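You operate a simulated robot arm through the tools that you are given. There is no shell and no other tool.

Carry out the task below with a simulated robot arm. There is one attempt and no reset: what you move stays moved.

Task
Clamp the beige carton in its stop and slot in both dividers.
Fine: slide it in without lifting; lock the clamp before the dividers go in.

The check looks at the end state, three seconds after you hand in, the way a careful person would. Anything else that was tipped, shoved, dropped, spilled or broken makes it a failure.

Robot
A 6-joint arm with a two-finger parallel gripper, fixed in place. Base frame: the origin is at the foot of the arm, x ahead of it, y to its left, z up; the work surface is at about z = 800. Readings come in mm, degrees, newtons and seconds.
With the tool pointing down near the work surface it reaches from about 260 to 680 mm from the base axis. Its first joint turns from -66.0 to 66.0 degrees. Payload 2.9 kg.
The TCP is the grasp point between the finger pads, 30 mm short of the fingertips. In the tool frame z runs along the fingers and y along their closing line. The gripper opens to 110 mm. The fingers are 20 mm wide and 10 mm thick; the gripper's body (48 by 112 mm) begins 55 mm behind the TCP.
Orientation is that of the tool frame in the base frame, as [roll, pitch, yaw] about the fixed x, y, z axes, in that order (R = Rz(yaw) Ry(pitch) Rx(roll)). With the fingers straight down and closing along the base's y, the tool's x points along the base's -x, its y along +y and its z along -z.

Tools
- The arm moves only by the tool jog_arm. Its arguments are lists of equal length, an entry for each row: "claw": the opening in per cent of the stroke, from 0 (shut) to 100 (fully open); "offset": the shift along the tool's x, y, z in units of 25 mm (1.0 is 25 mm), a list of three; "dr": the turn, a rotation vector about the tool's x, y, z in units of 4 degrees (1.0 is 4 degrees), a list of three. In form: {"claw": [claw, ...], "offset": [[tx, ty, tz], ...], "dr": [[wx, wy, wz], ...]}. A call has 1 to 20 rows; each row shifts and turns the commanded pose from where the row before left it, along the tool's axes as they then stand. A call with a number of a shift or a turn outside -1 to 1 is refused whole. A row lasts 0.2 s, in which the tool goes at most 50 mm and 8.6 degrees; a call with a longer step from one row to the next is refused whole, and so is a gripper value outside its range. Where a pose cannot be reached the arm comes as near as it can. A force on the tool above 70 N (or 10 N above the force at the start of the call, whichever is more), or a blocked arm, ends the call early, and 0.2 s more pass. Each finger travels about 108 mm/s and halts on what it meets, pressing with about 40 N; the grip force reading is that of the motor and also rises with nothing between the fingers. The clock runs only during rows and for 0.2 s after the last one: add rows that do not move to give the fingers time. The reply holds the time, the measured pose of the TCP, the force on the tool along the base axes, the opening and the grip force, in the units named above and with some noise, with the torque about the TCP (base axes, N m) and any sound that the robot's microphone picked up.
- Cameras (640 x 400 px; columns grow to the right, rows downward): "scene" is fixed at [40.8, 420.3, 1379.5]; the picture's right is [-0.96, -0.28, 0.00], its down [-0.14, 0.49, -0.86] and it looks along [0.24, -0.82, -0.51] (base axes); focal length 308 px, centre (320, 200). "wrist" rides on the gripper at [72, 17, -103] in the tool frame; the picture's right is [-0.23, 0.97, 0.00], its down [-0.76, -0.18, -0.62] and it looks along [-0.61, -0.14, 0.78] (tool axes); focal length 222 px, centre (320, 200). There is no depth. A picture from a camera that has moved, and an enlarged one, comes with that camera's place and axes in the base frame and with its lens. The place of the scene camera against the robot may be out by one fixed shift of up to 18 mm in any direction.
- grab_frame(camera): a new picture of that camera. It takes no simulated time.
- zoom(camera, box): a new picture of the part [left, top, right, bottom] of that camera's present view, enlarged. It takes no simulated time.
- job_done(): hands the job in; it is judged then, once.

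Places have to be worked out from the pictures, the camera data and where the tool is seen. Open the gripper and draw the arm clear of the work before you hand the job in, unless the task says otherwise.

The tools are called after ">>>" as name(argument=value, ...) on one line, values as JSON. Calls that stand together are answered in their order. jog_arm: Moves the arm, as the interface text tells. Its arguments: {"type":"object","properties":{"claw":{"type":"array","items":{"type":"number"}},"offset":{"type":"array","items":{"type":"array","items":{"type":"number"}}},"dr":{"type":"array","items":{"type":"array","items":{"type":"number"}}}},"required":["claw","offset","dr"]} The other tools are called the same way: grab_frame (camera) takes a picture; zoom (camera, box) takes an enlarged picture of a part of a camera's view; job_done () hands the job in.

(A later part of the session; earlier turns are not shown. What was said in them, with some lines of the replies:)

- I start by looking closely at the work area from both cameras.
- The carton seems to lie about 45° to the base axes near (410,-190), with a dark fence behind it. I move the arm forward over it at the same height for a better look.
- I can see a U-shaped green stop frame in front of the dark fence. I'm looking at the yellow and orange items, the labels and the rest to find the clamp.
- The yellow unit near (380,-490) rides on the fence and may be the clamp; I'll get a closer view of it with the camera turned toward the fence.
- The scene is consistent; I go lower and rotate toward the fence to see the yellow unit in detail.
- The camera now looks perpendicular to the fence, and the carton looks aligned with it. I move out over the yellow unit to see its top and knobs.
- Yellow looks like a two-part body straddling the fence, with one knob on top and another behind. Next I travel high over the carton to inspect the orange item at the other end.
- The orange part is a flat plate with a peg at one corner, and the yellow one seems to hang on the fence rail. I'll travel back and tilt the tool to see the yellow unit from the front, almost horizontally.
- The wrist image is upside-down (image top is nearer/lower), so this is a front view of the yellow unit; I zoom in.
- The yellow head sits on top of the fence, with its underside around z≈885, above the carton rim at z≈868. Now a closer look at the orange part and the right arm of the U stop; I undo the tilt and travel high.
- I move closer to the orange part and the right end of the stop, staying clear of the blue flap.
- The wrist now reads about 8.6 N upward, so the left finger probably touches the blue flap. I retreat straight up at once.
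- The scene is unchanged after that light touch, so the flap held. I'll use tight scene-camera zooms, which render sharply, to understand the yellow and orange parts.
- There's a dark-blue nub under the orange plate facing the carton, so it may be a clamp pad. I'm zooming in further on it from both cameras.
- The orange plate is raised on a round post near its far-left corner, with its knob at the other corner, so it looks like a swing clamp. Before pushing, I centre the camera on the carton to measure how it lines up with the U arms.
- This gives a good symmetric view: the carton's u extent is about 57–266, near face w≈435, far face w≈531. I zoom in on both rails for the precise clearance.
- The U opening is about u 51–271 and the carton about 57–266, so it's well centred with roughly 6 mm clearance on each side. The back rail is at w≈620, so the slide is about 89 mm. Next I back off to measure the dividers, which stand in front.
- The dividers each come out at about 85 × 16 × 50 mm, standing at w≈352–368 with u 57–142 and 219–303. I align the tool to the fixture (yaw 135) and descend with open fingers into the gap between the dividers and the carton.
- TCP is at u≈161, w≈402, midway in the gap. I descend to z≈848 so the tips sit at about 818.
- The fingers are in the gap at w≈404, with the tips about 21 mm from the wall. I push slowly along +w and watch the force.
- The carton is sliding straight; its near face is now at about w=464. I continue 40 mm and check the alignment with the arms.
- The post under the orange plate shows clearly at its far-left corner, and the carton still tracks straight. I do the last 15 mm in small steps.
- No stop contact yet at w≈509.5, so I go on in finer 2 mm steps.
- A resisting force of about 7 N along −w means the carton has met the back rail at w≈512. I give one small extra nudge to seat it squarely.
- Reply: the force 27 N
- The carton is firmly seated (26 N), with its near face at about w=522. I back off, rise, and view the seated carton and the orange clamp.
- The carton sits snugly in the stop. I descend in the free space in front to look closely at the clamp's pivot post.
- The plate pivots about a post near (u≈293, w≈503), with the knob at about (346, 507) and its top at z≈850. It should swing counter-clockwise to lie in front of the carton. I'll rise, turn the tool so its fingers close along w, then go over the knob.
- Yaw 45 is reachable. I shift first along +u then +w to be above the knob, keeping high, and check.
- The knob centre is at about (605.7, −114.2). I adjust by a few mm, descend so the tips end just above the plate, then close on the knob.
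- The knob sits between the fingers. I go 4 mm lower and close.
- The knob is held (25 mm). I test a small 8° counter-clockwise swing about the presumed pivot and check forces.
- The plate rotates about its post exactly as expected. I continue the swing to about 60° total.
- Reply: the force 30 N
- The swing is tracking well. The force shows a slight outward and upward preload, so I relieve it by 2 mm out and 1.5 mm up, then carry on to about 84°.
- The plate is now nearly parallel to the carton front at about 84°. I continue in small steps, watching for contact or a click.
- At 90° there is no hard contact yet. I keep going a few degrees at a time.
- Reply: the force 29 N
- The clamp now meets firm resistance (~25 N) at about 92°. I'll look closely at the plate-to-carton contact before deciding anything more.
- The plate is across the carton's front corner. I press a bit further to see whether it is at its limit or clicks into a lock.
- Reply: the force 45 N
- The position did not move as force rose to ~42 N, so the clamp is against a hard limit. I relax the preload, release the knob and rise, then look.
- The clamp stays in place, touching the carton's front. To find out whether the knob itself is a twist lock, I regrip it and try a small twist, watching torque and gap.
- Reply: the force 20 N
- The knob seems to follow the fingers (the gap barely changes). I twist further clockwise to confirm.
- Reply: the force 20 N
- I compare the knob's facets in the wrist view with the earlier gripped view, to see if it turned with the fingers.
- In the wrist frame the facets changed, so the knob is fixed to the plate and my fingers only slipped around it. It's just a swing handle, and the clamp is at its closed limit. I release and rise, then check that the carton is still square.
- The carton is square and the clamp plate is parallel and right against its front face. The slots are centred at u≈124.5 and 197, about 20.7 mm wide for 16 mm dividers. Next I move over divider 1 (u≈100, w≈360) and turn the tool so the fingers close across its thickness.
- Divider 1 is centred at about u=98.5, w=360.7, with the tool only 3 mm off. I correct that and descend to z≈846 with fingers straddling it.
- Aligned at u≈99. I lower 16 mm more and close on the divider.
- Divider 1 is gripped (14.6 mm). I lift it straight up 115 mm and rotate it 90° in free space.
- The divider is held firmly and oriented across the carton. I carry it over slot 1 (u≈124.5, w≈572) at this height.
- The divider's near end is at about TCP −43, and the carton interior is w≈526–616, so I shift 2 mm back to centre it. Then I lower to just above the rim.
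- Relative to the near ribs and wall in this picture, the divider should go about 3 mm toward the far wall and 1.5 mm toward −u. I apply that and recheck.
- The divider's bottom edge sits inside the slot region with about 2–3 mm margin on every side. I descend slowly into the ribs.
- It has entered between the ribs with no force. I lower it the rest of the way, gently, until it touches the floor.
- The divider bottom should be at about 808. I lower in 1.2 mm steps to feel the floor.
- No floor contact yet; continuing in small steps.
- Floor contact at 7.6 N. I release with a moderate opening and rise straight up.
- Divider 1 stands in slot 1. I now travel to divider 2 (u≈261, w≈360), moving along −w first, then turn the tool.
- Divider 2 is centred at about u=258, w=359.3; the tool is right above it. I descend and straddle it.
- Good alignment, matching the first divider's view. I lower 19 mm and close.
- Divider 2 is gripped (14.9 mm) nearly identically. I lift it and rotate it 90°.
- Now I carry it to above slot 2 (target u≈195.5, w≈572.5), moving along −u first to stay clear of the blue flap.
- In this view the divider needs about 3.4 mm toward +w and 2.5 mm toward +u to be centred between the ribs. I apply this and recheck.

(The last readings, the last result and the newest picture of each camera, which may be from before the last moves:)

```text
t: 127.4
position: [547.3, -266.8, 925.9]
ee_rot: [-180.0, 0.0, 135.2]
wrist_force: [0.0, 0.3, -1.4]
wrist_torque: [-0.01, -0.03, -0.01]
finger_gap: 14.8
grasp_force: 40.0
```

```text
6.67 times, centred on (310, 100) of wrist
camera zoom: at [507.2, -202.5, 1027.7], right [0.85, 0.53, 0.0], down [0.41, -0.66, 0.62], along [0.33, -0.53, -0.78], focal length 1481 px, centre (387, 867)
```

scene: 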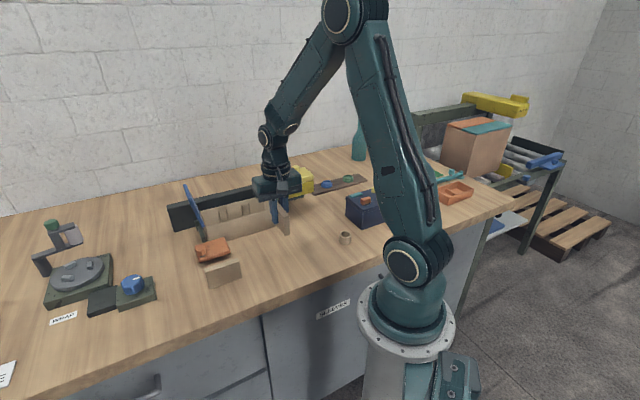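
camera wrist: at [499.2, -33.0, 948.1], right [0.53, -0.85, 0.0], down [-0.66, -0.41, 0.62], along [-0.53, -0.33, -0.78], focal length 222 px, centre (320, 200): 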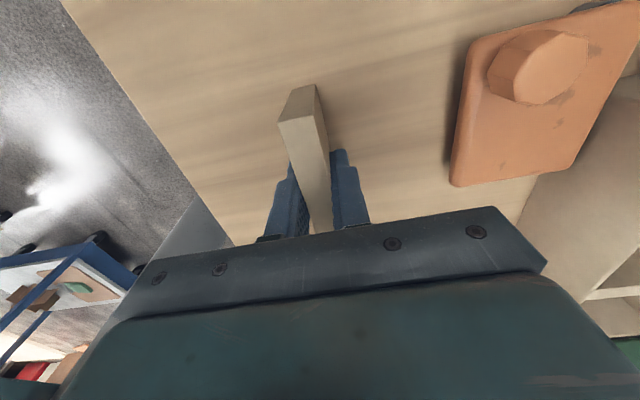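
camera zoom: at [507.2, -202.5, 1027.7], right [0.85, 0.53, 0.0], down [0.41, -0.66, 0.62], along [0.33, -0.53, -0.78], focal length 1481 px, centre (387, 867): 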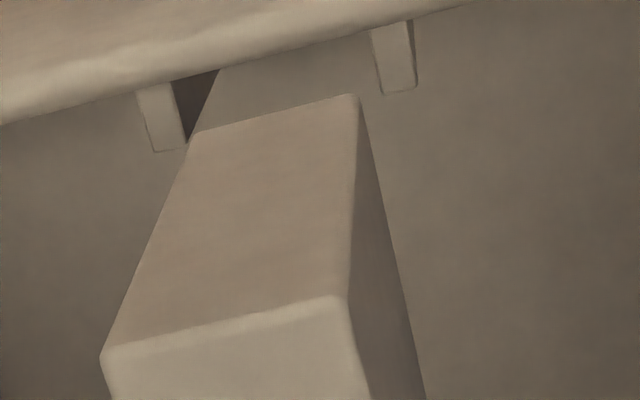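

Now slightly past centre. I correct by −1.2 mm in w and −0.5 mm in u, then descend slowly into the slot.

>>> jog_arm(claw=[0, 0, 0, 0, 0, 0, 0, 0, 0, 0], offset=[[0.045, -0.02, 0], [0, 0, 0.2], [0, 0, 0.2], [0, 0, 0.2], [0, 0, 0.2], [0, 0, 0.2], [0, 0, 0.2], [0, 0, 0.2], [0, 0, 0], [0, 0, 0]], dr=[[0, 0, 0], [0, 0, 0], [0, 0, 0], [0, 0, 0], [0, 0, 0], [0, 0, 0], [0, 0, 0], [0, 0, 0], [0, 0, 0], [0, 0, 0]])

>>> zoom(camera="wrist", box=[220, 60, 420, 220])

>>> zoom(camera="scene", box=[180, 150, 300, 250])

```text
t: 129.6
position: [544.5, -265.3, 891.8]
ee_rot: [-179.9, 0.0, 135.1]
wrist_force: [0.7, -0.3, -0.7]
wrist_torque: [-0.01, 0.02, 0.02]
finger_gap: 14.8
grasp_force: 39.9
```

```text
2.50 times, centred on (320, 140) of wrist
camera zoom: at [505.2, -201.7, 993.6], right [0.85, 0.53, 0.0], down [0.41, -0.66, 0.62], along [0.33, -0.53, -0.78], focal length 555 px, centre (320, 350)
```

zoom: 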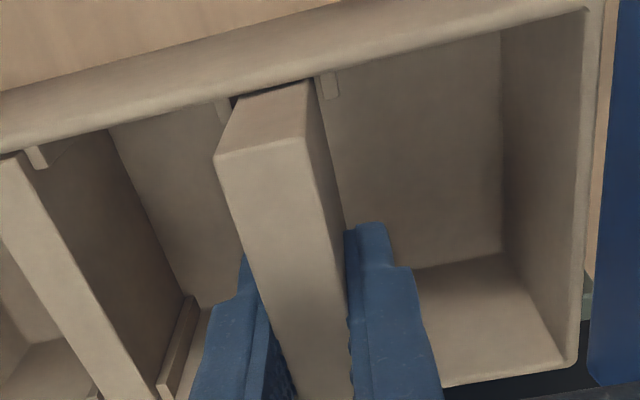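

```text
4.00 times, centred on (240, 200) of scene
camera zoom: at [40.8, 420.3, 1379.5], right [-0.96, -0.28, 0.0], down [-0.14, 0.49, -0.86], along [0.24, -0.82, -0.51], focal length 1234 px, centre (640, 200)
```

zoom: 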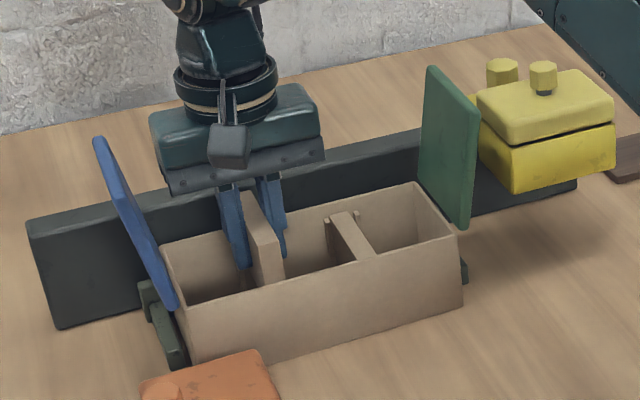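

Divider 2 is entering slot 2 without force. I lower the rest and then creep to the floor.

>>> jog_arm(claw=[0, 0, 0, 0, 0, 0, 0, 0, 0], offset=[[0, 0, 0.25], [0, 0, 0.25], [0, 0, 0.25], [0, 0, 0.25], [0, 0, 0.25], [0, 0, 0.2], [0, 0, 0.1], [0, 0, 0], [0, 0, 0]], dr=[[0, 0, 0], [0, 0, 0], [0, 0, 0], [0, 0, 0], [0, 0, 0], [0, 0, 0], [0, 0, 0], [0, 0, 0], [0, 0, 0]])

>>> jog_arm(claw=[0, 0, 0, 0], offset=[[0, 0, 0.05], [0, 0, 0.05], [0, 0, 0], [0, 0, 0]], dr=[[0, 0, 0], [0, 0, 0], [0, 0, 0], [0, 0, 0]])

```text
t: 131.6
position: [545.0, -265.6, 851.1]
ee_rot: [180.0, -0.1, 135.2]
wrist_force: [0.0, 0.7, 0.4]
wrist_torque: [-0.03, 0.01, 0.02]
finger_gap: 14.8
grasp_force: 40.1
```

```text
t: 132.6
position: [545.6, -266.4, 850.4]
ee_rot: [-180.0, 0.0, 135.1]
wrist_force: [-0.1, -0.2, -0.6]
wrist_torque: [0.02, 0.01, -0.01]
finger_gap: 14.6
grasp_force: 39.8
```

One more small step to feel the floor.

>>> jog_arm(claw=[0, 0, 0, 0], offset=[[0, 0, 0.05], [0, 0, 0.04], [0, 0, 0], [0, 0, 0]], dr=[[0, 0, 0], [0, 0, 0], [0, 0, 0], [0, 0, 0]])

```text
t: 133.6
position: [546.2, -265.3, 848.3]
ee_rot: [179.9, 0.2, 135.2]
wrist_force: [0.7, -1.2, 11.4]
wrist_torque: [0.1, 0.16, 0.0]
finger_gap: 14.7
grasp_force: 39.7
```

Floor contact (11 N). I release modestly and rise straight up, then move back for a clear view.

>>> jog_arm(claw=[30, 30, 30, 30, 30, 30, 30, 30, 30, 30, 30, 30, 30], offset=[[0, 0, 0], [0, 0, 0], [0, 0, 0], [0, 0, -0.5], [0, 0, -1], [0, 0, -1], [0, 0, -1], [0, 0, -1], [0, 0, -1], [0, 0, -1], [0, 0, -1], [0, 0, -1], [0, 0, 0]], dr=[[0, 0, 0], [0, 0, 0], [0, 0, 0], [0, 0, 0], [0, 0, 0], [0, 0, 0], [0, 0, 0], [0, 0, 0], [0, 0, 0], [0, 0, 0], [0, 0, 0], [0, 0, 0], [0, 0, 0]])

>>> jog_arm(claw=[60, 100, 100, 100, 100, 100, 100, 100, 100, 100], offset=[[1, -0.5, 0], [1, -0.4, 0], [1, -0.4, 0], [0.5, 0, 0], [0, 0, 0], [0, 0, 0], [0, 0, 0], [0, 0, 0], [0, 0, 0], [0, 0, 0]], dr=[[0, 0, 0], [0, 0, 0], [0, 0, 0], [0, 0, 0], [0, 0, -1], [0, 0, -1], [0, 0, -1], [0, 0, -0.25], [0, 0, 0], [0, 0, 0]])

>>> grab_frame(camera="wrist")

>>> zoom(camera="wrist", box=[200, 80, 440, 220])

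>>> zoom(camera="scene", box=[160, 160, 320, 280])

```text
t: 136.4
position: [544.3, -267.3, 1060.1]
ee_rot: [-180.0, 0.0, 135.2]
wrist_force: [0.0, 0.1, -0.4]
wrist_torque: [-0.03, 0.0, -0.03]
finger_gap: 33.1
grasp_force: 0.0
```

```text
t: 138.6
position: [460.9, -226.4, 1061.1]
ee_rot: [179.9, 0.0, 148.0]
wrist_force: [0.6, -0.7, 0.2]
wrist_torque: [0.0, -0.02, -0.02]
finger_gap: 110.0
grasp_force: 0.0
```

```text
taken
camera wrist: at [407.9, -173.6, 1162.0], right [0.71, 0.71, 0.0], down [0.55, -0.55, 0.62], along [0.44, -0.44, -0.78], focal length 222 px, centre (320, 200)
```

wrist: 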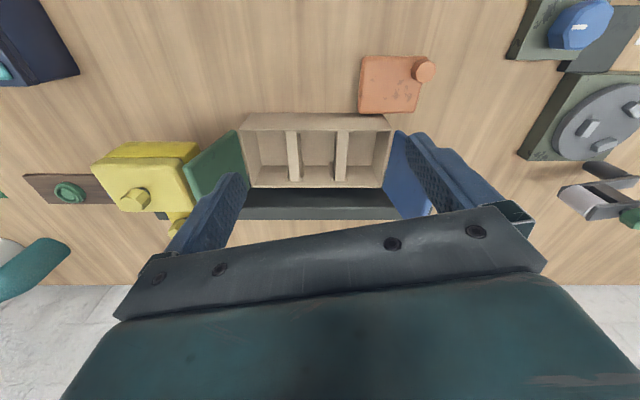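

```text
2.67 times, centred on (320, 150) of wrist
camera zoom: at [407.9, -173.6, 1162.0], right [0.71, 0.71, 0.0], down [0.55, -0.55, 0.62], along [0.44, -0.44, -0.78], focal length 592 px, centre (320, 333)
```

zoom: 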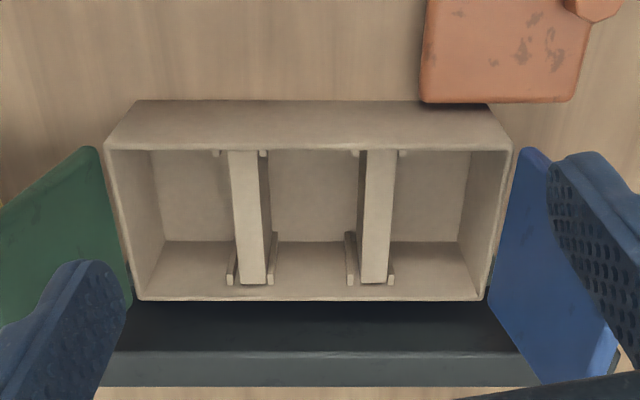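

```text
3.33 times, centred on (240, 220) of scene
camera zoom: at [40.8, 420.3, 1379.5], right [-0.96, -0.28, 0.0], down [-0.14, 0.49, -0.86], along [0.24, -0.82, -0.51], focal length 1028 px, centre (587, 133)
```

zoom: 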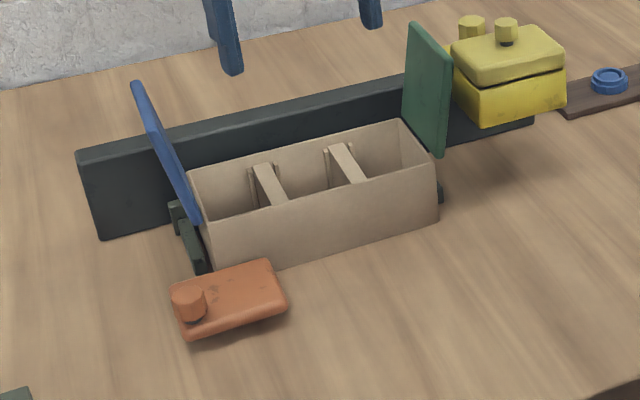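

Both dividers stand in their rib slots, and the carton is square in the stop. I check the clamp contact line closely once more.

>>> zoom(camera="wrist", box=[340, 80, 440, 150])

>>> zoom(camera="scene", box=[200, 215, 250, 260])

>>> grab_frame(camera="scene")

```text
5.71 times, centred on (390, 115) of wrist
camera zoom: at [407.9, -173.6, 1162.0], right [0.71, 0.71, 0.0], down [0.55, -0.55, 0.62], along [0.44, -0.44, -0.78], focal length 1269 px, centre (-80, 686)
```

zoom: 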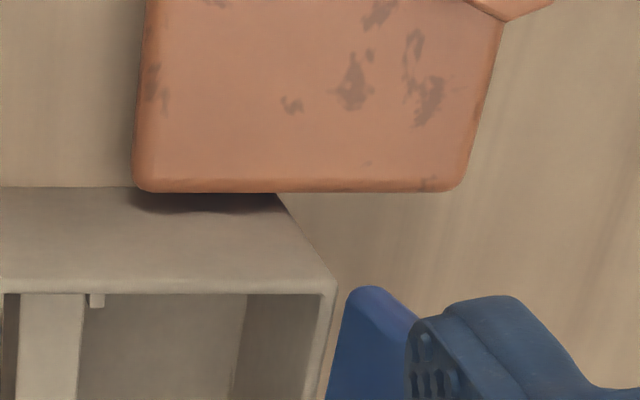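

```text
8.89 times, centred on (225, 238) of scene
camera zoom: at [40.8, 420.3, 1379.5], right [-0.96, -0.28, 0.0], down [-0.14, 0.49, -0.86], along [0.24, -0.82, -0.51], focal length 2741 px, centre (1164, -133)
```

zoom: 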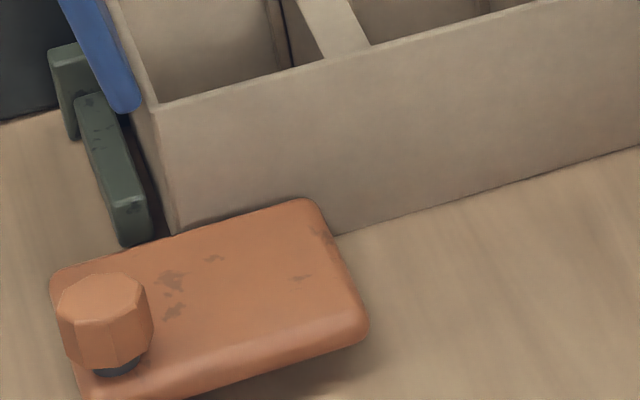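

```text
taken
```

scene: 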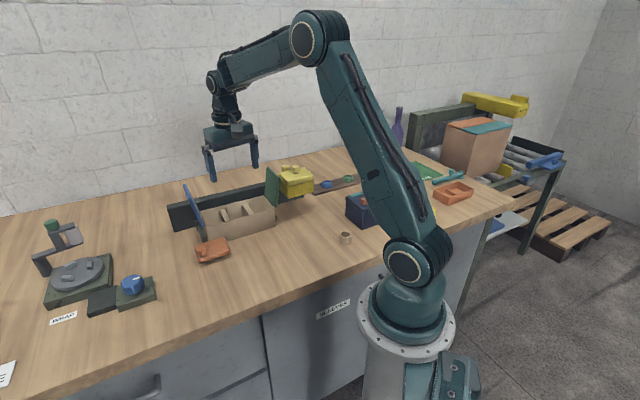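

The clamp plate is parallel against the front at its closed limit, with the carton held between it and the back rail. I draw the open gripper up and away before handing in.

>>> jog_arm(claw=[100, 100, 100, 100, 100, 100, 100, 100, 100, 100], offset=[[0, 0, -1], [0, 0, -1], [1, 0, 0], [1, 0, 0], [1, 0, 0], [1, 0, 0], [1, 0, 0], [1, 0, 0], [0.5, 0, 0], [0, 0, 0]], dr=[[0, 0, 0], [0, 0, 0], [0, 0, 0], [0, 0, 0], [0, 0, 0], [0, 0, 0], [0, 0, 0], [0, 0, 0], [0, 0, 0], [0, 0, 0]])

>>> grab_frame(camera="scene")

>>> zoom(camera="scene", box=[150, 160, 350, 290])

```text
t: 140.8
position: [322.8, -141.8, 1107.4]
ee_rot: [180.0, 0.0, 148.1]
wrist_force: [-0.1, 0.3, -0.1]
wrist_torque: [0.0, -0.02, 0.0]
finger_gap: 109.8
grasp_force: 0.2
```

```text
taken
```

scene: 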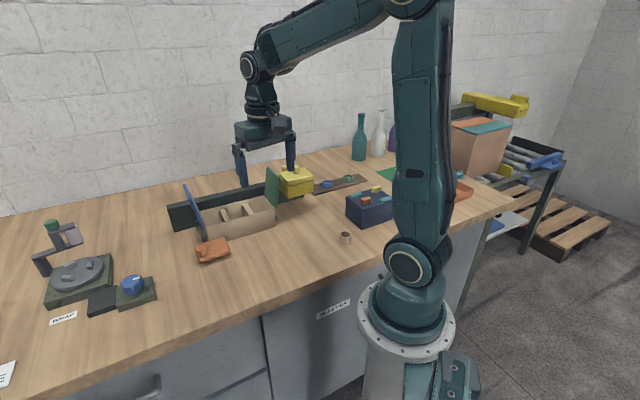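

```text
3.08 times, centred on (250, 225) of scene
camera zoom: at [40.8, 420.3, 1379.5], right [-0.96, -0.28, 0.0], down [-0.14, 0.49, -0.86], along [0.24, -0.82, -0.51], focal length 949 px, centre (535, 123)
```

zoom: 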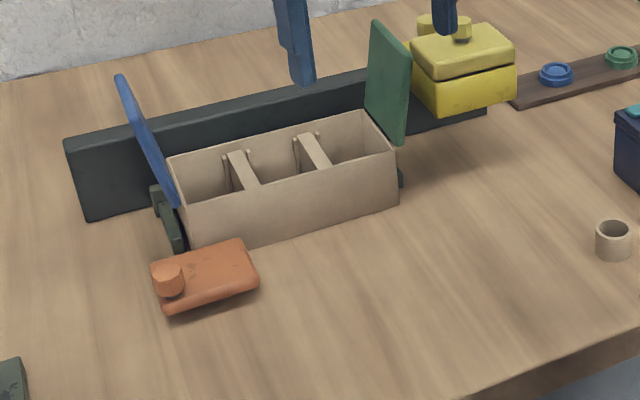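

The carton is seated in the stop with the clamp swung closed, both dividers are in their slots, and nothing else has been disturbed. The gripper is open and clear, so I hand the job in.

>>> job_done()

```text
The job is handed in.
```

I handed the job in. The beige carton is in its stop, the clamp is closed across its front, and both dividers are standing in their slots.

- **Carton:** I pushed it straight back along the table without lifting it, until it pressed firmly on the back rail (about 26 N). It sits square between the side rails.
- **Clamp:** I took the orange swing plate to be the clamp and turned it about 90° in front of the carton before placing any divider. It hit a hard stop and did not move under about 42 N, then stayed put when I let go. I heard no click and found no separate lock: the knob does not turn on its own. There may be a gap of a few millimetres between the plate and the carton.
- **Dividers:** Each one went down between its ribs without force and touches the carton floor.

While looking around early on, a finger brushed the blue flap with about 9 N. I backed off, and the pictures before and after look the same. The yellow unit on the fence was left alone, and the last pictures show nothing else disturbed.
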